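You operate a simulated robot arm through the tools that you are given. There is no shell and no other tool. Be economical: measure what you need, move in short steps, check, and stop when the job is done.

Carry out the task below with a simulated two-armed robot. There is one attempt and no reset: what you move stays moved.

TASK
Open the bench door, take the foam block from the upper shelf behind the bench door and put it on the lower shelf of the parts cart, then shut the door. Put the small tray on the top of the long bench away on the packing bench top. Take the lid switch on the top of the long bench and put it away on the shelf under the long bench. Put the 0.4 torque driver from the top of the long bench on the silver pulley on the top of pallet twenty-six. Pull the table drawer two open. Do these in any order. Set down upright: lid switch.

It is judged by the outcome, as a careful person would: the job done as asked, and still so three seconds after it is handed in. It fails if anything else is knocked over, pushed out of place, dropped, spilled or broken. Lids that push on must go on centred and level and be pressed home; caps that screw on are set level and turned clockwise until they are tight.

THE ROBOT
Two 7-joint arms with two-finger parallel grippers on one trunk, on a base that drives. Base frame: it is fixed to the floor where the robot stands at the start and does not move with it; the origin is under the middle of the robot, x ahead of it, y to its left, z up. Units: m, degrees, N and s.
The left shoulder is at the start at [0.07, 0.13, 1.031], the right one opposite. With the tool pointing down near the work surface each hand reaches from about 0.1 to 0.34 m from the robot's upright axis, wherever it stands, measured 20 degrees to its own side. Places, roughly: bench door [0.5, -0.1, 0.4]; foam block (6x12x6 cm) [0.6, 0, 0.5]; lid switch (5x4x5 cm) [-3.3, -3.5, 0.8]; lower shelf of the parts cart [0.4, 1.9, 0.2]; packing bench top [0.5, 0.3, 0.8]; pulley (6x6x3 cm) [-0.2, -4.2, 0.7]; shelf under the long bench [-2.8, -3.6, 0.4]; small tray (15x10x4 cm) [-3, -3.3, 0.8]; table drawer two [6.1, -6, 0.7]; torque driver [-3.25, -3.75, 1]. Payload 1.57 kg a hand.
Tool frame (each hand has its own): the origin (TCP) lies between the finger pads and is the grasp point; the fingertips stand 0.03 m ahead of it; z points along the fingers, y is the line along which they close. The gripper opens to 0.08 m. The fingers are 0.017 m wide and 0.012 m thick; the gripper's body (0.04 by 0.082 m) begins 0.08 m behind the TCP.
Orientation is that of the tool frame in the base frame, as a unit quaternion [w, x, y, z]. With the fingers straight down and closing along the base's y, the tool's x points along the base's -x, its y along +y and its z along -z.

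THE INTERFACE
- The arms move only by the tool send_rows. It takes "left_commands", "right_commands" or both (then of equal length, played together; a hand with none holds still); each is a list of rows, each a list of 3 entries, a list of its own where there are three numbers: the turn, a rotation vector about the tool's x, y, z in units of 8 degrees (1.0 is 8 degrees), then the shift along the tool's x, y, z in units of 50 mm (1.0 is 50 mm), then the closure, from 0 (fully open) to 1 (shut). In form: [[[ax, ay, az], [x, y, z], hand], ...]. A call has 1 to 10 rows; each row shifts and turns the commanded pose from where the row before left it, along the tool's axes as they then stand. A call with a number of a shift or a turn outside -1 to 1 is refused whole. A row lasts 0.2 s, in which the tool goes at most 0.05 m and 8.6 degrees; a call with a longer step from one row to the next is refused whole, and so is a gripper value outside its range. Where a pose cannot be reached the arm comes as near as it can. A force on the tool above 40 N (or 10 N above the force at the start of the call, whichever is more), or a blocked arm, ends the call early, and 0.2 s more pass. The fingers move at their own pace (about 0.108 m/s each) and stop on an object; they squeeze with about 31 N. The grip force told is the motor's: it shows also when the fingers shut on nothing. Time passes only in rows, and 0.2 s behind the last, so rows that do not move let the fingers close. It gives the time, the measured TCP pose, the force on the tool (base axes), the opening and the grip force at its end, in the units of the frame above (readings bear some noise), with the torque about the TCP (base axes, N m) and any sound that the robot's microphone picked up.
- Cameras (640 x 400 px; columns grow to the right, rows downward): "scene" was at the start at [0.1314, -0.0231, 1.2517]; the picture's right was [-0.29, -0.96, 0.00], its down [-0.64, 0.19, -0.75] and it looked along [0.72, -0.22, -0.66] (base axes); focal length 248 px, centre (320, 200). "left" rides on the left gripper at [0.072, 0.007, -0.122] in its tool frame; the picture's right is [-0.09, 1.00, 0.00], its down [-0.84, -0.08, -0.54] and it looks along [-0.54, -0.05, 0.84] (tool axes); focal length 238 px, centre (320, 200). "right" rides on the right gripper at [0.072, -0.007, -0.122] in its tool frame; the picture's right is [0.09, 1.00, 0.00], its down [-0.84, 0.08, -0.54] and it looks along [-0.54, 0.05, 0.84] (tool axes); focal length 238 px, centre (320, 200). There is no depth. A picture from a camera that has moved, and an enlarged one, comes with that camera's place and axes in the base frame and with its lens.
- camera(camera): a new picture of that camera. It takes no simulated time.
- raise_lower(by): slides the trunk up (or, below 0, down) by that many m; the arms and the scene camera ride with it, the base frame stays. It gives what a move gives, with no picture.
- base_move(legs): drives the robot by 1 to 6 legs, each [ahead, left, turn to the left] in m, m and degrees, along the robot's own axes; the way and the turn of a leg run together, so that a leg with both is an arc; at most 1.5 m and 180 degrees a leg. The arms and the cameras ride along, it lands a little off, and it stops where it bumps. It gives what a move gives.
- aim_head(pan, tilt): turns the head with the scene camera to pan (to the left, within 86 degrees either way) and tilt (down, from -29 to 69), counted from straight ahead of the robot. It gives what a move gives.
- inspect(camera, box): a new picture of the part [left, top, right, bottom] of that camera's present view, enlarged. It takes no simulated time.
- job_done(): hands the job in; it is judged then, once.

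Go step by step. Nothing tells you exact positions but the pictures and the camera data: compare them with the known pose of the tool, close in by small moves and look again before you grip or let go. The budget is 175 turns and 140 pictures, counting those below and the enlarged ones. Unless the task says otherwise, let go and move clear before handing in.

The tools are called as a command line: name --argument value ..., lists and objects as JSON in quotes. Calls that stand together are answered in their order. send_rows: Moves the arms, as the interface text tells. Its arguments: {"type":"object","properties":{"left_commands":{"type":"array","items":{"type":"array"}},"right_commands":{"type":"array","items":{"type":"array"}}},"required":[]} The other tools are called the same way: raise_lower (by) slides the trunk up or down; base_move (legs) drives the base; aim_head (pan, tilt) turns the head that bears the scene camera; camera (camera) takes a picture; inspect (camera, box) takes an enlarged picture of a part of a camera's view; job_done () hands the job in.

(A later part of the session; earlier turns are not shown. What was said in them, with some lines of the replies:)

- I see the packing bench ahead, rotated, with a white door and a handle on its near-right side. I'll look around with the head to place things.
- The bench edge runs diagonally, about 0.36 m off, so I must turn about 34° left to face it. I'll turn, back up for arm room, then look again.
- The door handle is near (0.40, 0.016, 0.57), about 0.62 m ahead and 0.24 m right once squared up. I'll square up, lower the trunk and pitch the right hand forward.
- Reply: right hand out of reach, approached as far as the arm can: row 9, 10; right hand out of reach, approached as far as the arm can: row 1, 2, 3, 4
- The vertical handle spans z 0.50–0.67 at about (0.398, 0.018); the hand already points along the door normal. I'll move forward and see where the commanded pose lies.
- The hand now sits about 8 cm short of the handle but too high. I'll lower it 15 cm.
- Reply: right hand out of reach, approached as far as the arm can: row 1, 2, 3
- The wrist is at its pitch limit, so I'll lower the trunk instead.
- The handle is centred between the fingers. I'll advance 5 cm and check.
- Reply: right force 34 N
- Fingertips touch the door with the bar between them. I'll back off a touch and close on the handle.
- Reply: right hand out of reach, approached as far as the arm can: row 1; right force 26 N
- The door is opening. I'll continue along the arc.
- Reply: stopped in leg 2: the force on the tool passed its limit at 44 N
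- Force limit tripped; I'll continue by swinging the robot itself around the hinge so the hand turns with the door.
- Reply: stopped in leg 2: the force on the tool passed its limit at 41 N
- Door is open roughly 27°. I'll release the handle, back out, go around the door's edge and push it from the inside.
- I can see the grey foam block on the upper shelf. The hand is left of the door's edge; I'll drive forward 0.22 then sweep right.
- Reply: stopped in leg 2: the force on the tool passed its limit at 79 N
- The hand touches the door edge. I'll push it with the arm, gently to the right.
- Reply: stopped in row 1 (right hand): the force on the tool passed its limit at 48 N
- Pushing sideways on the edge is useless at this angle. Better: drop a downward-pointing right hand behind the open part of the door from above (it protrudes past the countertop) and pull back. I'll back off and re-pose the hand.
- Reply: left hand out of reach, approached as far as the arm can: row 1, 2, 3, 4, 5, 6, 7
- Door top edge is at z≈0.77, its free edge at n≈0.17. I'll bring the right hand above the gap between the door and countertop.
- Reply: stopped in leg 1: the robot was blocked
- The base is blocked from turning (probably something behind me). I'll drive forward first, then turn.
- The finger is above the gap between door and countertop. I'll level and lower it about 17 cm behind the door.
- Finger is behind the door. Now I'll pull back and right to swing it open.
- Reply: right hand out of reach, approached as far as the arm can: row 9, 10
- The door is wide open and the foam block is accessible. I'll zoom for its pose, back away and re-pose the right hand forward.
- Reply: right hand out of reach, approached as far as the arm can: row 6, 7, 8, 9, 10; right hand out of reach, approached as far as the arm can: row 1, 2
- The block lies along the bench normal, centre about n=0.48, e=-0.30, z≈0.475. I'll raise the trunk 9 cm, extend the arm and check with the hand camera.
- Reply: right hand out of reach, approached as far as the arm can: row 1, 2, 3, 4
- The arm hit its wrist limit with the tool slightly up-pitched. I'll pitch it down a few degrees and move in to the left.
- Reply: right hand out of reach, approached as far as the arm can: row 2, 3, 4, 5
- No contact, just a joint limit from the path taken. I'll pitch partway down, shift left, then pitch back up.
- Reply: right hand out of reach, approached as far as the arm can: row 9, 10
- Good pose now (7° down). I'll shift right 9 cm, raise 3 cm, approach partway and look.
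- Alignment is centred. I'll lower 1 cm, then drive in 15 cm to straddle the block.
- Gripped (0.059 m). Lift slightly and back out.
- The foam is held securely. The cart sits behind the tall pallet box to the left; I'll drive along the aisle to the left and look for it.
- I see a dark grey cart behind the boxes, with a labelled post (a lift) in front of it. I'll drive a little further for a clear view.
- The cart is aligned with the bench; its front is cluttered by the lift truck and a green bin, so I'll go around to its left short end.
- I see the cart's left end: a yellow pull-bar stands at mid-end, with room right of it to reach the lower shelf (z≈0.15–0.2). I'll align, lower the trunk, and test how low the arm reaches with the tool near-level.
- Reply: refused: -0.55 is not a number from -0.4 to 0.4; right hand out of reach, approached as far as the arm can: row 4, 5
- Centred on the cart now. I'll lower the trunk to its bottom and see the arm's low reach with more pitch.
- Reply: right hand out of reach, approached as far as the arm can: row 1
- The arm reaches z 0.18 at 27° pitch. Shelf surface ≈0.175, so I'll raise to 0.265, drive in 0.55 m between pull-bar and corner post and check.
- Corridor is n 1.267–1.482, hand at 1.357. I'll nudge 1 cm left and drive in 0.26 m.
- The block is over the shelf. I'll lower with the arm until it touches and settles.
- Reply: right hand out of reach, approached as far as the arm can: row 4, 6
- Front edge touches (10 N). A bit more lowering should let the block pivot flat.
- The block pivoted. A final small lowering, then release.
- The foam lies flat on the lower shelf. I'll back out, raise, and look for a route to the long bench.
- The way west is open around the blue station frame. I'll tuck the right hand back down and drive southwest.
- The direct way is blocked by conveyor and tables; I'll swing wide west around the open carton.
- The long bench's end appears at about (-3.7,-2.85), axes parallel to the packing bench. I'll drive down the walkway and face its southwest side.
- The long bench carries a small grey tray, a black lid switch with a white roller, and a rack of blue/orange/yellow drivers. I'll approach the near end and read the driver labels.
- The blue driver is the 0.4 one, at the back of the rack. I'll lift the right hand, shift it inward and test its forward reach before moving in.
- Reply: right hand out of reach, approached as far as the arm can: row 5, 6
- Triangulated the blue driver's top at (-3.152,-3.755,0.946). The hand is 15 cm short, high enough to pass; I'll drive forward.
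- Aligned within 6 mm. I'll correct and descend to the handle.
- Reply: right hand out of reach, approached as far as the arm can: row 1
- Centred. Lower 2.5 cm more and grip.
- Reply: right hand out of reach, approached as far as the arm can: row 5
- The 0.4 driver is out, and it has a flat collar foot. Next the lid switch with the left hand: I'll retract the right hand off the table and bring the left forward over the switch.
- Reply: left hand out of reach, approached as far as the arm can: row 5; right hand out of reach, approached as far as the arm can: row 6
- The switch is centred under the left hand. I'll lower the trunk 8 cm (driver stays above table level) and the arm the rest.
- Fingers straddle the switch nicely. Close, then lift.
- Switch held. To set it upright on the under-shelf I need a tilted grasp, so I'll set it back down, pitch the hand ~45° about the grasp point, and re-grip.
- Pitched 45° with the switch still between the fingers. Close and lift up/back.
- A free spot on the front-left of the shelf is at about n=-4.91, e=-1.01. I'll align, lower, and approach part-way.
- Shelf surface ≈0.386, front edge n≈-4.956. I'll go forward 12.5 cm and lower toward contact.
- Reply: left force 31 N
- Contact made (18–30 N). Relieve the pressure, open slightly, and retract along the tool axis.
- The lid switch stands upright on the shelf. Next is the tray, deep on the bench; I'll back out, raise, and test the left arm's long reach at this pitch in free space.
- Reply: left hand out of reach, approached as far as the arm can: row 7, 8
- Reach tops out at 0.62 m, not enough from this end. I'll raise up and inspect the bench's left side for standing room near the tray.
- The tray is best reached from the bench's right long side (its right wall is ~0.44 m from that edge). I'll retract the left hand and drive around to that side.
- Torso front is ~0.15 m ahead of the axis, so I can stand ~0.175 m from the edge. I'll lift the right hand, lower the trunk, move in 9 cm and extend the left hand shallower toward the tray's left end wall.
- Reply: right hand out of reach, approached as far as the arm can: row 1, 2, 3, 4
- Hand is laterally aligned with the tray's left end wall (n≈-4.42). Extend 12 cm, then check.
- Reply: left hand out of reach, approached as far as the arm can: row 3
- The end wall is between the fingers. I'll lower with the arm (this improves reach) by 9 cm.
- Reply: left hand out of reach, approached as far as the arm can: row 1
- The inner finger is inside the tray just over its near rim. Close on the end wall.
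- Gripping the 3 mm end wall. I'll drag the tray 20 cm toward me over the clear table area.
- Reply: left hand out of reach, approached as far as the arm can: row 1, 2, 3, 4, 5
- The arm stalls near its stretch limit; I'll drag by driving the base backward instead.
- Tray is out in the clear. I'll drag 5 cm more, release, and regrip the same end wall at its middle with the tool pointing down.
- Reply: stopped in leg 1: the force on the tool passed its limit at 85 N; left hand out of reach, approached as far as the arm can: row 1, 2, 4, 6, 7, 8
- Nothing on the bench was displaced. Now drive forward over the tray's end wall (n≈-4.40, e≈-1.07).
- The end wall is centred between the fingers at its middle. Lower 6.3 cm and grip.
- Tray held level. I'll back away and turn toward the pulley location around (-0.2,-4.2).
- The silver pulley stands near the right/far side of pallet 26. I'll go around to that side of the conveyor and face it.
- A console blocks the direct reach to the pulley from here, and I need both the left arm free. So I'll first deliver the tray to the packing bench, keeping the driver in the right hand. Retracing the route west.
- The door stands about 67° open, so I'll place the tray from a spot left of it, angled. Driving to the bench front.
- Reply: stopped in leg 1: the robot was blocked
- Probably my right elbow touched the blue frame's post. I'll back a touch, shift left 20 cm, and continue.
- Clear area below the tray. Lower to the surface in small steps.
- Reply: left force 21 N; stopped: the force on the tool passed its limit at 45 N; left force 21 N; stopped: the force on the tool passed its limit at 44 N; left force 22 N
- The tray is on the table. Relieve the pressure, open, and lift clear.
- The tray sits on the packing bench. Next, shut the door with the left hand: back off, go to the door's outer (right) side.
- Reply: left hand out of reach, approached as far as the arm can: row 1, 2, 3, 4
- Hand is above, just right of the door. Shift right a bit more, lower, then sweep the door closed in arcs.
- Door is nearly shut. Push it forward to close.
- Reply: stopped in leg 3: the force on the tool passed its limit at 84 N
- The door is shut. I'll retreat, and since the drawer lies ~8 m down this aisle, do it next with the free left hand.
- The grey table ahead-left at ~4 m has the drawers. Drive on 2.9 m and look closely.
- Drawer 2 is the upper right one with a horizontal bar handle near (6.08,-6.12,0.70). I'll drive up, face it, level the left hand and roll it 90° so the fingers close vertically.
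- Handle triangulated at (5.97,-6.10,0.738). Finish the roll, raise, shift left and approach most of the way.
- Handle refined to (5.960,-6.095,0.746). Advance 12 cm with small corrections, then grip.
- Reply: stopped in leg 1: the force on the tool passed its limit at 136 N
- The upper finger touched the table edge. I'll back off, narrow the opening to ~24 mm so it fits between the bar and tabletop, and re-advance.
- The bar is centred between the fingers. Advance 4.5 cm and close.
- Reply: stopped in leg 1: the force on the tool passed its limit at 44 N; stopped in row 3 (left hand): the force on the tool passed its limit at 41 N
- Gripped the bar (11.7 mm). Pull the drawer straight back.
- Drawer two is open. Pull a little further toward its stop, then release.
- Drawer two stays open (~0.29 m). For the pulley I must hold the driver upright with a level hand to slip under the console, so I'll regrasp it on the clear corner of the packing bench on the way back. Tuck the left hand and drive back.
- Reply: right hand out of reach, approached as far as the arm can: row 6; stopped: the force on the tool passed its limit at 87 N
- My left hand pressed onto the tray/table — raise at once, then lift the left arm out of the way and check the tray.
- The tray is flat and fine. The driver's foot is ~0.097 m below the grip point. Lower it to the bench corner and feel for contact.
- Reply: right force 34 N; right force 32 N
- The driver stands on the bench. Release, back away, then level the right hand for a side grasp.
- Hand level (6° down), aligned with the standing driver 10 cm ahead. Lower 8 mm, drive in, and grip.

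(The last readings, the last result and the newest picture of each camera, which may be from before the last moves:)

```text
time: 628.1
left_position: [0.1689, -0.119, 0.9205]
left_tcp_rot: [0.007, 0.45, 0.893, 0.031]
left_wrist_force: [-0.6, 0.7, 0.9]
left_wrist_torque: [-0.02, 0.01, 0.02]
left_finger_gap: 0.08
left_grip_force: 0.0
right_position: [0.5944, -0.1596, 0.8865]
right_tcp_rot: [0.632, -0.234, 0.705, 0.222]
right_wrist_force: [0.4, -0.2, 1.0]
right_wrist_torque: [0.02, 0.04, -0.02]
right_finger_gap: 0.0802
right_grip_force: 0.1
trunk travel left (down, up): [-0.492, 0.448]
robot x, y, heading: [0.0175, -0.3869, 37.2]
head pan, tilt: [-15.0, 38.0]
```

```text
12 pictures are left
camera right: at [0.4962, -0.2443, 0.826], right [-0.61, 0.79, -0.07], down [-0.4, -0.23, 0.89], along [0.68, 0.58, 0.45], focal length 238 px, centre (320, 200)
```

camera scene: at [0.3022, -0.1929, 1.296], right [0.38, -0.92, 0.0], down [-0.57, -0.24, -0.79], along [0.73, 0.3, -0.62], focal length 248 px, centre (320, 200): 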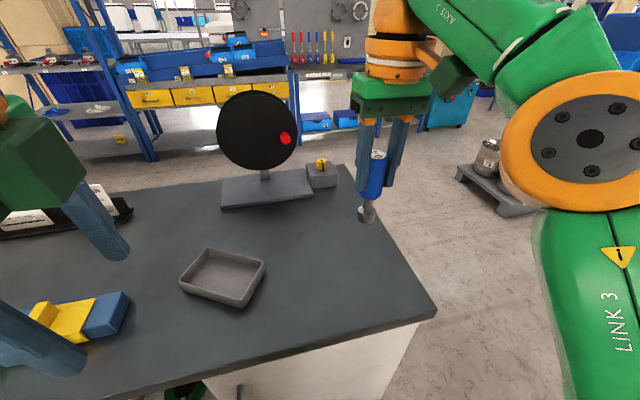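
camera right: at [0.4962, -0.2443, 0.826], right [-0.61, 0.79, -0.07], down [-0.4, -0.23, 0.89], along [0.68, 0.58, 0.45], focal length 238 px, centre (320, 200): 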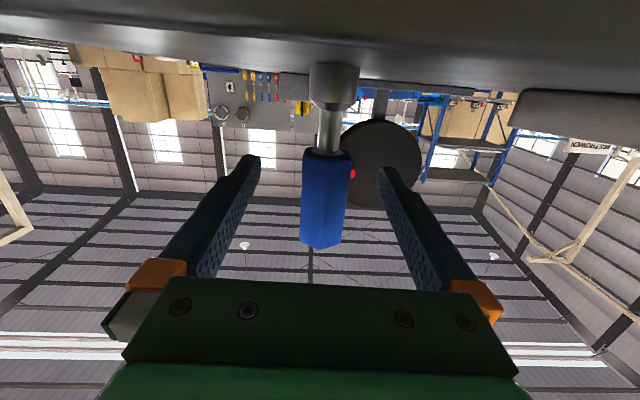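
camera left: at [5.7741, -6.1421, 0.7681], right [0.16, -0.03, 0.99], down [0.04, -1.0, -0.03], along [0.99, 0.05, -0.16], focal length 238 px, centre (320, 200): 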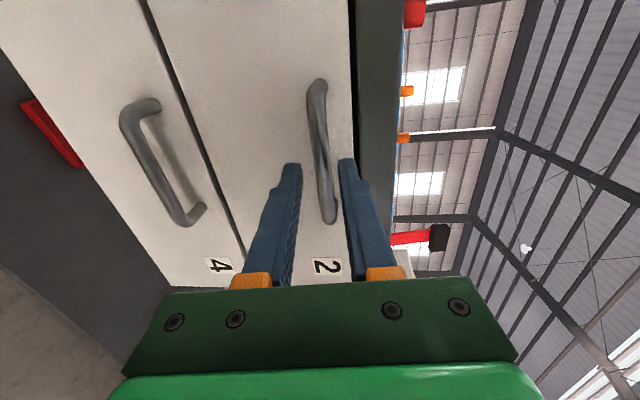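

The driver's handle is centred between the fingers. Grip, lift, and retreat.

send_rows --right_commands '[[[0, 0, 0], [0, 0, 0], 1], [[0, 0, 0], [0, 0, 0], 1], [[0, 0, 0], [0, 0, 0], 1], [[0, 0, 0], [0, 0, 0], 1]]'

raise_lower --by 0.1

inspect --camera "scene" --box '[280, 100, 440, 200]'

```text
time: 629.1
left_position: [0.1693, -0.119, 0.9204]
left_tcp_rot: [0.006, 0.45, 0.893, 0.03]
left_wrist_force: [0.3, 0.2, 0.4]
left_wrist_torque: [0.01, -0.02, 0.01]
left_finger_gap: 0.0799
left_grip_force: 0.1
right_position: [0.5949, -0.1622, 0.8865]
right_tcp_rot: [0.633, -0.232, 0.705, 0.22]
right_wrist_force: [-0.9, 0.2, -0.4]
right_wrist_torque: [0.01, 0.01, -0.03]
right_finger_gap: 0.0299
right_grip_force: 30.6
trunk travel left (down, up): [-0.492, 0.448]
robot x, y, heading: [0.0184, -0.385, 37.3]
head pan, tilt: [-15.0, 38.0]
```

```text
time: 630.4
left_position: [0.1694, -0.1184, 1.0206]
left_tcp_rot: [0.006, 0.449, 0.893, 0.03]
left_wrist_force: [0.2, -0.6, 0.1]
left_wrist_torque: [0.02, -0.01, 0.0]
left_finger_gap: 0.08
left_grip_force: 0.0
right_position: [0.5957, -0.1607, 0.9867]
right_tcp_rot: [0.632, -0.233, 0.705, 0.221]
right_wrist_force: [0.4, 0.6, -1.8]
right_wrist_torque: [-0.02, 0.05, -0.04]
right_finger_gap: 0.0297
right_grip_force: 30.5
trunk travel left (down, up): [-0.592, 0.348]
robot x, y, heading: [0.0196, -0.3885, 37.2]
head pan, tilt: [-15.0, 38.0]
```

```text
4.00 times, centred on (360, 150) of scene
camera zoom: at [0.1394, -0.3189, 1.1808], right [0.38, -0.93, 0.0], down [-0.57, -0.23, -0.79], along [0.73, 0.3, -0.62], focal length 993 px, centre (160, 400)
```

zoom: 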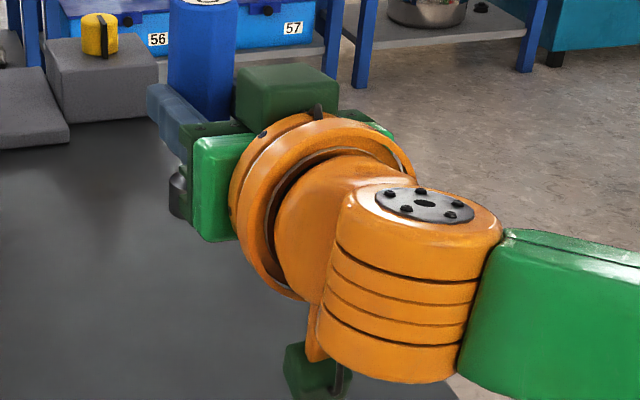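

Driver is held upright from the side. Now take the long way around to the pulley side.

base_move --legs '[[0, 0, 90], [0.93, 0, 0], [0.93, 0, 0], [0, 0, 54.5], [1.16, 0, 0], [1.16, 0, 0]]'

base_move --legs '[[0, 0, 29.6], [0.82, 0, 0], [0.82, 0, 0], [0, 0, 58.7]]'

```text
time: 657.1
left_position: [-3.693, 0.9684, 1.0204]
left_tcp_rot: [-0.026, -0.702, 0.711, 0.016]
left_wrist_force: [-0.1, -0.6, 0.5]
left_wrist_torque: [0.04, 0.01, -0.01]
left_finger_gap: 0.08
left_grip_force: 0.1
right_position: [-4.0053, 1.2586, 0.9857]
right_tcp_rot: [0.007, 0.743, -0.005, -0.669]
right_wrist_force: [0.2, 0.4, -1.8]
right_wrist_torque: [0.02, -0.06, -0.01]
right_finger_gap: 0.0296
right_grip_force: 30.9
trunk travel left (down, up): [-0.592, 0.348]
robot x, y, heading: [-3.4147, 1.0842, 179.8]
head pan, tilt: [-15.0, 38.0]
```

```text
time: 669.6
left_position: [-4.7183, -0.0151, 1.0189]
left_tcp_rot: [0.03, 0.999, -0.011, 0.007]
left_wrist_force: [0.8, -0.4, -0.9]
left_wrist_torque: [-0.02, 0.01, 0.03]
left_finger_gap: 0.08
left_grip_force: 0.1
right_position: [-5.0113, -0.3257, 0.9854]
right_tcp_rot: [0.476, 0.531, 0.52, -0.47]
right_wrist_force: [0.3, 1.3, -2.3]
right_wrist_torque: [0.03, 0.0, -0.02]
right_finger_gap: 0.0296
right_grip_force: 31.4
trunk travel left (down, up): [-0.592, 0.348]
robot x, y, heading: [-4.8347, 0.2673, -90.6]
head pan, tilt: [-15.0, 38.0]
```

base_move --legs '[[1.2, 0, 0], [1.2, 0, 0], [1.2, 0, 0], [1.15, 0, 0], [0, 0, 72.2]]'

base_move --legs '[[1.3, 0, 0], [1.3, 0, 0], [1.3, 0, 0], [0, 0, 145.4]]'

```text
time: 695.6
left_position: [-4.6345, -4.4578, 1.0196]
left_tcp_rot: [0.019, 0.822, 0.568, 0.023]
left_wrist_force: [0.4, -0.6, -0.8]
left_wrist_torque: [0.05, 0.02, 0.0]
left_finger_gap: 0.08
left_grip_force: 0.2
right_position: [-4.4406, -4.8393, 0.986]
right_tcp_rot: [0.66, 0.134, 0.731, -0.109]
right_wrist_force: [0.2, -0.4, -1.3]
right_wrist_torque: [0.0, 0.02, -0.02]
right_finger_gap: 0.0297
right_grip_force: 31.0
trunk travel left (down, up): [-0.592, 0.348]
robot x, y, heading: [-4.9402, -4.4758, -19.8]
head pan, tilt: [-15.0, 38.0]
```

```text
time: 720.3
left_position: [-1.5375, -5.6664, 1.0207]
left_tcp_rot: [-0.016, -0.285, 0.958, 0.026]
left_wrist_force: [-0.4, 0.7, 0.5]
left_wrist_torque: [-0.01, -0.01, 0.0]
left_finger_gap: 0.0799
left_grip_force: 0.0
right_position: [-1.4686, -5.2437, 0.987]
right_tcp_rot: [-0.309, 0.653, -0.354, -0.594]
right_wrist_force: [0.0, -0.9, -1.8]
right_wrist_torque: [0.03, -0.01, -0.02]
right_finger_gap: 0.0295
right_grip_force: 31.4
trunk travel left (down, up): [-0.592, 0.348]
robot x, y, heading: [-1.2794, -5.8318, 124.0]
head pan, tilt: [-15.0, 38.0]
```

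Now square up, stay back of the console, and move alongside the pulley; then lower to look under the console.

base_move --legs '[[-0.33, 0, 2.8], [0, -0.8, 0], [0, -0.8, 0]]'

raise_lower --by -0.2

aim_head --pan -8 --tilt 15

camera --camera "scene"

```text
time: 721.2
left_position: [-1.5322, -5.6771, 1.0208]
left_tcp_rot: [-0.017, -0.255, 0.966, 0.026]
left_wrist_force: [0.6, -0.3, -0.5]
left_wrist_torque: [-0.04, 0.02, -0.01]
left_finger_gap: 0.0798
left_grip_force: 0.0
right_position: [-1.4374, -5.2581, 0.9854]
right_tcp_rot: [-0.326, 0.643, -0.375, -0.583]
right_wrist_force: [0.7, 0.3, -1.1]
right_wrist_torque: [-0.04, -0.01, 0.04]
right_finger_gap: 0.0298
right_grip_force: 30.8
trunk travel left (down, up): [-0.592, 0.348]
robot x, y, heading: [-1.2874, -5.8631, 120.1]
head pan, tilt: [-15.0, 38.0]
stopped in leg 1: the robot was blocked; the commanded pose is now the measured one
```

```text
time: 723.4
left_position: [-1.5333, -5.6758, 0.8203]
left_tcp_rot: [-0.016, -0.255, 0.967, 0.027]
left_wrist_force: [-0.3, -0.5, 0.0]
left_wrist_torque: [0.0, -0.01, 0.02]
left_finger_gap: 0.0798
left_grip_force: 0.1
right_position: [-1.4382, -5.2582, 0.7851]
right_tcp_rot: [-0.327, 0.642, -0.375, -0.583]
right_wrist_force: [0.2, -0.1, -1.9]
right_wrist_torque: [-0.07, -0.03, 0.0]
right_finger_gap: 0.0293
right_grip_force: 30.8
trunk travel left (down, up): [-0.392, 0.548]
robot x, y, heading: [-1.2861, -5.8555, 120.4]
head pan, tilt: [-15.0, 38.0]
```

```text
time: 724.2
left_position: [-1.5327, -5.675, 0.8209]
left_tcp_rot: [-0.016, -0.255, 0.966, 0.026]
left_wrist_force: [-0.1, 0.0, 0.1]
left_wrist_torque: [0.0, 0.0, 0.02]
left_finger_gap: 0.0801
left_grip_force: 0.0
right_position: [-1.4389, -5.2588, 0.7847]
right_tcp_rot: [-0.327, 0.642, -0.375, -0.583]
right_wrist_force: [-0.3, 0.5, -2.2]
right_wrist_torque: [-0.03, -0.03, -0.05]
right_finger_gap: 0.0298
right_grip_force: 31.5
trunk travel left (down, up): [-0.392, 0.548]
robot x, y, heading: [-1.2903, -5.8612, 120.3]
head pan, tilt: [-8.0, 15.0]
```

```text
10 pictures are left
camera scene: at [-1.348, -5.727, 1.0173], right [0.92, 0.38, 0.0], down [0.1, -0.24, -0.97], along [-0.37, 0.89, -0.26], focal length 248 px, centre (320, 200)
```

scene: 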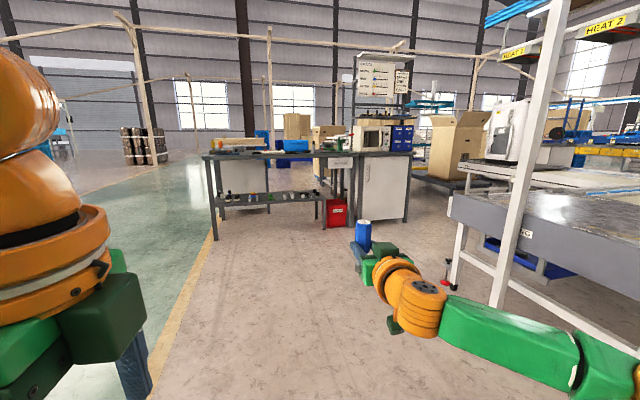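

Something behind blocks backing here. I'll turn to face along the conveyor, advance beside it, then turn in.

base_move --legs '[[0, 0, -83.5], [0.9, 0, 0], [0, -0.23, 0], [0.72, 0, 0], [0, 0, 90]]'

camera --camera "scene"

```text
time: 724.9
left_position: [-1.5317, -5.6757, 0.8203]
left_tcp_rot: [-0.017, -0.255, 0.966, 0.026]
left_wrist_force: [0.3, 0.7, -0.3]
left_wrist_torque: [0.02, 0.02, 0.01]
left_finger_gap: 0.0799
left_grip_force: 0.2
right_position: [-1.4386, -5.2588, 0.7847]
right_tcp_rot: [-0.328, 0.642, -0.376, -0.583]
right_wrist_force: [-0.4, -0.1, -1.4]
right_wrist_torque: [-0.04, -0.04, 0.01]
right_finger_gap: 0.0298
right_grip_force: 30.7
trunk travel left (down, up): [-0.392, 0.548]
robot x, y, heading: [-1.2873, -5.8575, 120.0]
head pan, tilt: [-8.0, 15.0]
stopped in leg 1: the robot was blocked; the commanded pose is now the measured one
```

```text
9 pictures are left
camera scene: at [-1.3478, -5.727, 1.0174], right [0.92, 0.38, 0.0], down [0.1, -0.24, -0.97], along [-0.37, 0.89, -0.26], focal length 248 px, centre (320, 200)
```

scene: 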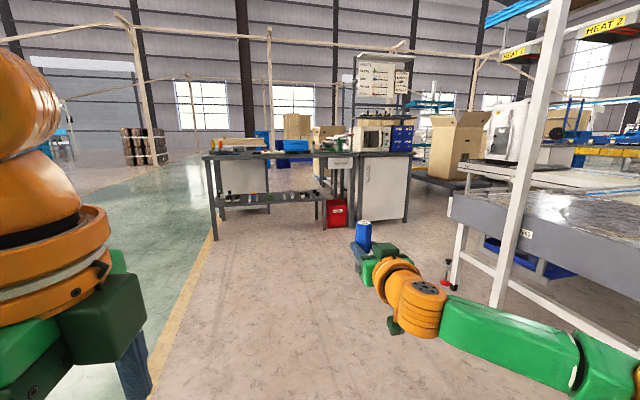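

Touching something behind; pull forward first, then turn.

base_move --legs '[[0.3, 0, 0], [0, 0, -83], [0.75, 0, 0]]'

```text
time: 734.2
left_position: [-0.6755, -4.8915, 0.8195]
left_tcp_rot: [0.006, 0.457, 0.889, 0.03]
left_wrist_force: [0.0, -0.3, 0.4]
left_wrist_torque: [0.0, -0.01, -0.01]
left_finger_gap: 0.0798
left_grip_force: 0.0
right_position: [-0.2506, -4.9432, 0.7846]
right_tcp_rot: [0.633, -0.226, 0.709, 0.214]
right_wrist_force: [-0.1, -0.6, -0.6]
right_wrist_torque: [-0.01, 0.04, 0.0]
right_finger_gap: 0.0297
right_grip_force: 30.9
trunk travel left (down, up): [-0.392, 0.548]
robot x, y, heading: [-0.8324, -5.1535, 36.5]
head pan, tilt: [-8.0, 15.0]
```

base_move --legs '[[0, -0.5, 0.3], [0.82, 0, 0], [0, 0, 90]]'

camera --camera "scene"

```text
time: 744.9
left_position: [-0.1474, -4.9094, 0.8193]
left_tcp_rot: [-0.018, -0.303, 0.953, 0.026]
left_wrist_force: [0.3, 0.6, 0.5]
left_wrist_torque: [0.0, -0.01, -0.03]
left_finger_gap: 0.0798
left_grip_force: 0.1
right_position: [-0.0961, -4.4837, 0.7851]
right_tcp_rot: [-0.297, 0.66, -0.342, -0.599]
right_wrist_force: [0.3, -0.2, -2.1]
right_wrist_torque: [-0.01, -0.05, -0.01]
right_finger_gap: 0.0298
right_grip_force: 31.2
trunk travel left (down, up): [-0.392, 0.548]
robot x, y, heading: [0.115, -5.0701, 126.3]
head pan, tilt: [-8.0, 15.0]
```

```text
8 pictures are left
camera scene: at [0.0424, -4.942, 1.0174], right [0.88, 0.47, 0.0], down [0.12, -0.23, -0.97], along [-0.45, 0.85, -0.26], focal length 248 px, centre (320, 200)
```

scene: 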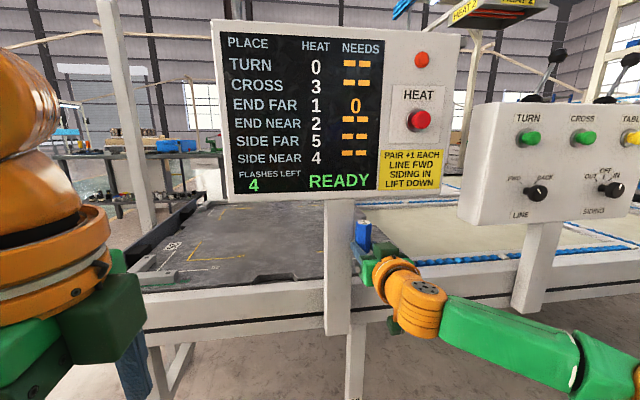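

The console's post hides the pulley. I'll shift right 15 cm to see past it.

base_move --legs '[[-0.05, 0, 0.5], [0, -0.15, 0]]'

inspect --camera "scene" --box '[200, 180, 400, 305]'

```text
time: 746.8
left_position: [0.0028, -4.8621, 0.8203]
left_tcp_rot: [-0.018, -0.306, 0.951, 0.025]
left_wrist_force: [1.4, 0.3, 0.0]
left_wrist_torque: [-0.03, -0.01, 0.02]
left_finger_gap: 0.0799
left_grip_force: 0.1
right_position: [0.0518, -4.4369, 0.7845]
right_tcp_rot: [-0.294, 0.662, -0.339, -0.6]
right_wrist_force: [0.8, 0.8, -2.4]
right_wrist_torque: [0.01, -0.05, 0.0]
right_finger_gap: 0.0297
right_grip_force: 31.2
trunk travel left (down, up): [-0.392, 0.548]
robot x, y, heading: [0.2653, -5.018, 126.4]
head pan, tilt: [-8.0, 15.0]
```

```text
3.20 times, centred on (300, 242) of scene
camera zoom: at [0.1921, -4.8931, 1.0174], right [0.88, 0.48, 0.0], down [0.12, -0.23, -0.97], along [-0.46, 0.85, -0.26], focal length 794 px, centre (384, 64)
```

zoom: 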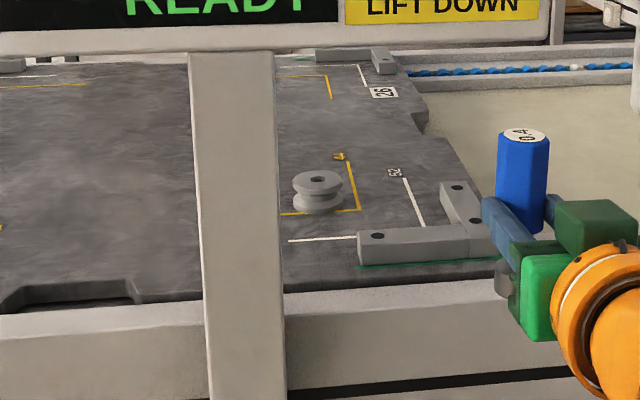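

Pulley clearly visible: about (-0.246,-4.233), top z≈0.67. I'll yaw 5° left to clear post and bumper, lower 2 cm, and go in partway.

raise_lower --by -0.018

base_move --legs '[[0, 0, 5.4], [0.2, 0, 0]]'

```text
time: 747.4
left_position: [0.0029, -4.8625, 0.802]
left_tcp_rot: [-0.017, -0.306, 0.951, 0.025]
left_wrist_force: [-0.2, -0.1, 0.3]
left_wrist_torque: [-0.01, 0.0, 0.0]
left_finger_gap: 0.0801
left_grip_force: 0.1
right_position: [0.0513, -4.4365, 0.7675]
right_tcp_rot: [-0.295, 0.661, -0.34, -0.6]
right_wrist_force: [0.8, -0.5, -1.1]
right_wrist_torque: [-0.06, -0.04, -0.02]
right_finger_gap: 0.0295
right_grip_force: 31.2
trunk travel left (down, up): [-0.374, 0.566]
robot x, y, heading: [0.2661, -5.0161, 126.5]
head pan, tilt: [-8.0, 15.0]
```

```text
time: 749.5
left_position: [-0.1407, -4.7414, 0.8008]
left_tcp_rot: [-0.019, -0.35, 0.936, 0.026]
left_wrist_force: [0.6, -0.6, 1.1]
left_wrist_torque: [-0.03, 0.0, 0.03]
left_finger_gap: 0.0801
left_grip_force: 0.2
right_position: [-0.133, -4.3127, 0.7669]
right_tcp_rot: [-0.267, 0.677, -0.309, -0.613]
right_wrist_force: [0.0, 0.0, -1.5]
right_wrist_torque: [-0.03, -0.03, -0.01]
right_finger_gap: 0.0299
right_grip_force: 31.5
trunk travel left (down, up): [-0.374, 0.566]
robot x, y, heading: [0.1325, -4.868, 131.9]
head pan, tilt: [-8.0, 15.0]
```

base_move --legs '[[0.06, 0.02, 0]]'

inspect --camera "scene" --box '[260, 190, 420, 290]'

```text
time: 750.5
left_position: [-0.1965, -4.709, 0.8022]
left_tcp_rot: [-0.02, -0.351, 0.936, 0.025]
left_wrist_force: [0.5, -0.2, -0.8]
left_wrist_torque: [-0.03, -0.03, -0.01]
left_finger_gap: 0.08
left_grip_force: 0.1
right_position: [-0.187, -4.2812, 0.7665]
right_tcp_rot: [-0.268, 0.676, -0.31, -0.612]
right_wrist_force: [-0.4, 1.2, -1.4]
right_wrist_torque: [-0.02, -0.06, 0.03]
right_finger_gap: 0.0296
right_grip_force: 30.9
trunk travel left (down, up): [-0.374, 0.566]
robot x, y, heading: [0.0781, -4.8398, 131.6]
head pan, tilt: [-8.0, 15.0]
```

```text
4.00 times, centred on (340, 240) of scene
camera zoom: at [-0.0052, -4.7226, 0.9993], right [0.83, 0.56, 0.0], down [0.14, -0.22, -0.97], along [-0.54, 0.8, -0.26], focal length 993 px, centre (240, 40)
```

zoom: 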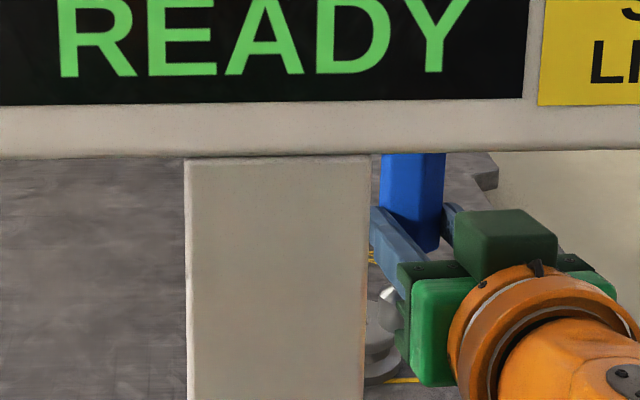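

base_move --legs '[[0.062, 0.012, 0]]'

camera --camera "right"

```text
time: 751.5
left_position: [-0.2472, -4.6718, 0.8018]
left_tcp_rot: [-0.018, -0.349, 0.936, 0.026]
left_wrist_force: [-0.1, 0.2, 0.2]
left_wrist_torque: [0.01, -0.01, -0.03]
left_finger_gap: 0.0798
left_grip_force: 0.0
right_position: [-0.2367, -4.2429, 0.7666]
right_tcp_rot: [-0.267, 0.677, -0.31, -0.612]
right_wrist_force: [-0.5, 0.9, -1.1]
right_wrist_torque: [-0.05, -0.03, 0.0]
right_finger_gap: 0.0298
right_grip_force: 30.9
trunk travel left (down, up): [-0.374, 0.566]
robot x, y, heading: [0.0303, -4.801, 131.7]
head pan, tilt: [-8.0, 15.0]
```

```text
5 pictures are left
camera right: at [-0.1471, -4.3354, 0.7068], right [-0.74, -0.67, -0.07], down [0.25, -0.38, 0.89], along [-0.63, 0.64, 0.45], focal length 238 px, centre (320, 200)
```

right: 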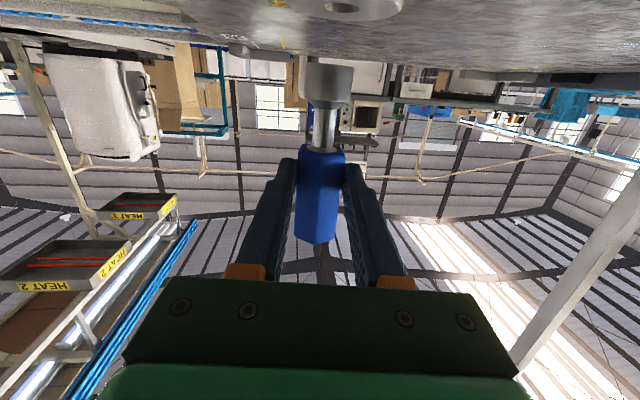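

Cross-checking views gives the pulley centre (-0.240,-4.243), top z≈0.68; the driver is ~1 cm too far forward. Nudge back with the arm, then lower in small steps.

send_rows --right_commands '[[[0, 0, 0], [0, 0, -0.18], 1], [[0, 0, 0], [0, 0, 0], 1]]'

raise_lower --by -0.006

raise_lower --by -0.005

```text
time: 752.1
left_position: [-0.2469, -4.6705, 0.8022]
left_tcp_rot: [-0.019, -0.349, 0.936, 0.025]
left_wrist_force: [0.1, -0.4, -0.2]
left_wrist_torque: [-0.01, -0.01, 0.02]
left_finger_gap: 0.0802
left_grip_force: 0.0
right_position: [-0.2297, -4.2496, 0.7679]
right_tcp_rot: [-0.267, 0.677, -0.309, -0.613]
right_wrist_force: [0.5, 0.3, -1.8]
right_wrist_torque: [-0.06, -0.06, 0.01]
right_finger_gap: 0.0298
right_grip_force: 30.7
trunk travel left (down, up): [-0.374, 0.566]
robot x, y, heading: [0.0271, -4.8015, 131.7]
head pan, tilt: [-8.0, 15.0]
```

```text
time: 752.6
left_position: [-0.2461, -4.67, 0.7966]
left_tcp_rot: [-0.019, -0.35, 0.936, 0.024]
left_wrist_force: [0.5, 0.5, 0.4]
left_wrist_torque: [0.02, -0.01, -0.03]
left_finger_gap: 0.08
left_grip_force: 0.1
right_position: [-0.2298, -4.2501, 0.7611]
right_tcp_rot: [-0.267, 0.677, -0.309, -0.613]
right_wrist_force: [-0.5, 0.1, -1.0]
right_wrist_torque: [-0.02, -0.01, -0.01]
right_finger_gap: 0.0296
right_grip_force: 30.9
trunk travel left (down, up): [-0.368, 0.572]
robot x, y, heading: [0.0297, -4.8016, 131.7]
head pan, tilt: [-8.0, 15.0]
```

```text
time: 753.2
left_position: [-0.2464, -4.6705, 0.7902]
left_tcp_rot: [-0.019, -0.35, 0.936, 0.024]
left_wrist_force: [0.0, -0.5, 0.7]
left_wrist_torque: [-0.03, 0.01, 0.03]
left_finger_gap: 0.08
left_grip_force: 0.1
right_position: [-0.2302, -4.2493, 0.7582]
right_tcp_rot: [-0.268, 0.676, -0.309, -0.613]
right_wrist_force: [-0.4, 0.3, -1.8]
right_wrist_torque: [0.0, -0.02, -0.02]
right_finger_gap: 0.0298
right_grip_force: 30.7
trunk travel left (down, up): [-0.363, 0.577]
robot x, y, heading: [0.0295, -4.8028, 131.6]
head pan, tilt: [-8.0, 15.0]
```

raise_lower --by -0.004

raise_lower --by -0.004

camera --camera "right"

```text
time: 753.7
left_position: [-0.2468, -4.6715, 0.7874]
left_tcp_rot: [-0.02, -0.35, 0.936, 0.024]
left_wrist_force: [-0.6, 0.5, -0.1]
left_wrist_torque: [0.0, 0.01, 0.0]
left_finger_gap: 0.0799
left_grip_force: 0.0
right_position: [-0.2305, -4.2495, 0.754]
right_tcp_rot: [-0.267, 0.677, -0.309, -0.613]
right_wrist_force: [1.0, 0.1, -2.7]
right_wrist_torque: [-0.04, -0.04, -0.01]
right_finger_gap: 0.0298
right_grip_force: 30.8
trunk travel left (down, up): [-0.359, 0.581]
robot x, y, heading: [0.03, -4.8016, 131.7]
head pan, tilt: [-8.0, 15.0]
```

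```text
time: 754.2
left_position: [-0.2464, -4.6702, 0.783]
left_tcp_rot: [-0.019, -0.35, 0.936, 0.025]
left_wrist_force: [0.0, -0.9, -0.3]
left_wrist_torque: [0.0, 0.01, 0.01]
left_finger_gap: 0.0797
left_grip_force: 0.0
right_position: [-0.2301, -4.2499, 0.7492]
right_tcp_rot: [-0.267, 0.677, -0.309, -0.613]
right_wrist_force: [-0.4, 0.8, -1.0]
right_wrist_torque: [-0.06, -0.04, -0.01]
right_finger_gap: 0.0298
right_grip_force: 31.1
trunk travel left (down, up): [-0.355, 0.585]
robot x, y, heading: [0.0296, -4.8016, 131.6]
head pan, tilt: [-8.0, 15.0]
```

```text
4 pictures are left
camera right: at [-0.1404, -4.3428, 0.6892], right [-0.74, -0.67, -0.07], down [0.25, -0.38, 0.89], along [-0.63, 0.64, 0.45], focal length 238 px, centre (320, 200)
```

right: 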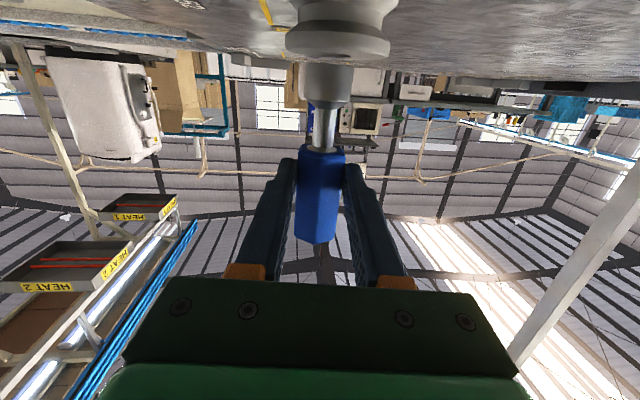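

The foot is right above the pulley, ~6 mm off laterally. Correct and lower to contact.

send_rows --right_commands '[[[0, 0, 0], [0, 0.11, 0], 1], [[0, 0, 0], [0, 0, 0], 1]]'

raise_lower --by -0.004

raise_lower --by -0.003

```text
time: 754.9
left_position: [-0.2463, -4.6711, 0.7825]
left_tcp_rot: [-0.019, -0.35, 0.936, 0.024]
left_wrist_force: [0.2, 0.3, -0.1]
left_wrist_torque: [-0.01, 0.02, 0.01]
left_finger_gap: 0.0799
left_grip_force: 0.1
right_position: [-0.2348, -4.253, 0.7492]
right_tcp_rot: [-0.268, 0.676, -0.31, -0.612]
right_wrist_force: [0.1, 0.3, -1.4]
right_wrist_torque: [-0.04, -0.08, 0.0]
right_finger_gap: 0.0295
right_grip_force: 30.5
trunk travel left (down, up): [-0.355, 0.585]
robot x, y, heading: [0.0305, -4.7998, 131.7]
head pan, tilt: [-8.0, 15.0]
```

```text
time: 755.4
left_position: [-0.2471, -4.6704, 0.7785]
left_tcp_rot: [-0.019, -0.35, 0.936, 0.024]
left_wrist_force: [0.2, 0.2, -0.3]
left_wrist_torque: [0.02, 0.01, -0.01]
left_finger_gap: 0.0802
left_grip_force: 0.1
right_position: [-0.2345, -4.2534, 0.7456]
right_tcp_rot: [-0.267, 0.677, -0.309, -0.612]
right_wrist_force: [0.2, 0.9, -1.6]
right_wrist_torque: [-0.05, -0.04, -0.01]
right_finger_gap: 0.0297
right_grip_force: 30.8
trunk travel left (down, up): [-0.351, 0.589]
robot x, y, heading: [0.027, -4.8003, 131.7]
head pan, tilt: [-8.0, 15.0]
```

```text
time: 755.9
left_position: [-0.2462, -4.6722, 0.7761]
left_tcp_rot: [-0.019, -0.35, 0.936, 0.026]
left_wrist_force: [-0.5, -0.4, -0.2]
left_wrist_torque: [-0.01, -0.01, -0.03]
left_finger_gap: 0.0801
left_grip_force: 0.0
right_position: [-0.2335, -4.2543, 0.7449]
right_tcp_rot: [-0.269, 0.675, -0.309, -0.614]
right_wrist_force: [-1.9, 3.4, 8.2]
right_wrist_torque: [0.45, 0.13, 0.05]
right_finger_gap: 0.0295
right_grip_force: 30.9
trunk travel left (down, up): [-0.348, 0.592]
robot x, y, heading: [0.0279, -4.8015, 131.6]
head pan, tilt: [-8.0, 15.0]
```

Contact (8 N). Verify before releasing.

camera --camera "right"

```text
3 pictures are left
camera right: at [-0.1441, -4.3471, 0.6841], right [-0.74, -0.67, -0.08], down [0.26, -0.38, 0.89], along [-0.62, 0.64, 0.45], focal length 238 px, centre (320, 200)
```

right: 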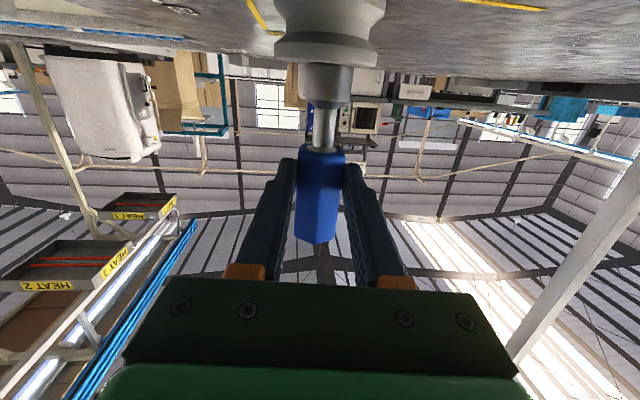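

Foot centred on the pulley. Release, and back straight out.

send_rows --right_commands '[[[0, 0, 0], [0, 0, 0], 0.6], [[0, 0, 0], [0, 0, 0], 0.5], [[0, 0, 0], [0, 0, 0], 0.4], [[0, 0, 0], [0, 0, 0], 0.3], [[0, 0, 0], [0, 0, 0], 0.3]]'

base_move --legs '[[-0.06, 0, 0], [-0.27, 0, 0]]'

inspect --camera "scene" --box '[220, 150, 460, 300]'

```text
time: 757.1
left_position: [-0.2466, -4.6716, 0.7764]
left_tcp_rot: [-0.018, -0.35, 0.936, 0.024]
left_wrist_force: [-0.9, -0.3, 0.1]
left_wrist_torque: [0.0, 0.01, -0.02]
left_finger_gap: 0.0798
left_grip_force: 0.0
right_position: [-0.2329, -4.2534, 0.7433]
right_tcp_rot: [-0.267, 0.677, -0.309, -0.612]
right_wrist_force: [-0.6, 0.9, 0.0]
right_wrist_torque: [0.01, -0.05, -0.02]
right_finger_gap: 0.0559
right_grip_force: 0.1
trunk travel left (down, up): [-0.348, 0.592]
robot x, y, heading: [0.0306, -4.8035, 132.0]
head pan, tilt: [-8.0, 15.0]
```

```text
time: 759.6
left_position: [-0.0288, -4.9144, 0.7768]
left_tcp_rot: [-0.019, -0.348, 0.937, 0.025]
left_wrist_force: [-1.0, -0.4, -0.5]
left_wrist_torque: [0.03, 0.01, -0.01]
left_finger_gap: 0.0797
left_grip_force: 0.1
right_position: [-0.0149, -4.4978, 0.7424]
right_tcp_rot: [-0.268, 0.676, -0.31, -0.612]
right_wrist_force: [-0.1, -0.2, -0.1]
right_wrist_torque: [-0.02, 0.01, -0.01]
right_finger_gap: 0.0559
right_grip_force: 0.0
trunk travel left (down, up): [-0.348, 0.592]
robot x, y, heading: [0.2457, -5.0447, 131.6]
head pan, tilt: [-8.0, 15.0]
```

```text
2.67 times, centred on (340, 225) of scene
camera zoom: at [0.1631, -4.9293, 0.9736], right [0.83, 0.55, 0.0], down [0.14, -0.22, -0.97], along [-0.53, 0.81, -0.26], focal length 662 px, centre (267, 133)
```

zoom: 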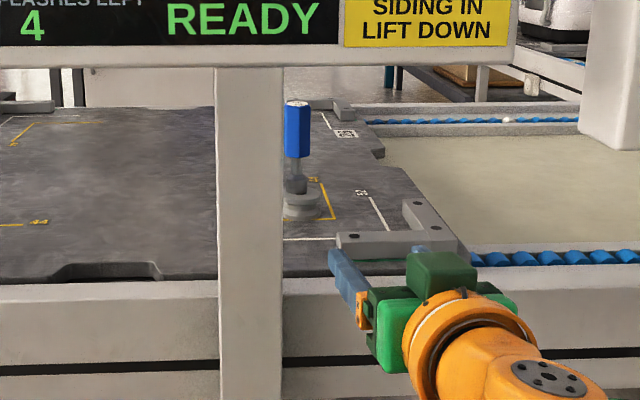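

The driver stands upright on the silver pulley, both hands are empty and clear, and every other part of the task is in place. I'm handing the job in.

job_done

```text
The job is handed in.
```

I finished all five parts of the task and handed the job in; each was in place when I last saw it.

- **Foam block:** it lies flat on the lower shelf of the parts cart, and the bench door is shut.
- **Small tray:** it is on the packing bench top. My left hand later pressed down there by mistake (87 N), but the tray was flat and undamaged when I checked.
- **Lid switch:** it stands upright on the shelf under the long bench.
- **0.4 torque driver:** it stands upright on the silver pulley on pallet twenty-six.
- **Table drawer two:** it is open about 0.29 m. A finger hit the table edge hard (136 N) while I reached for the handle, and I saw no sign that the table had moved.
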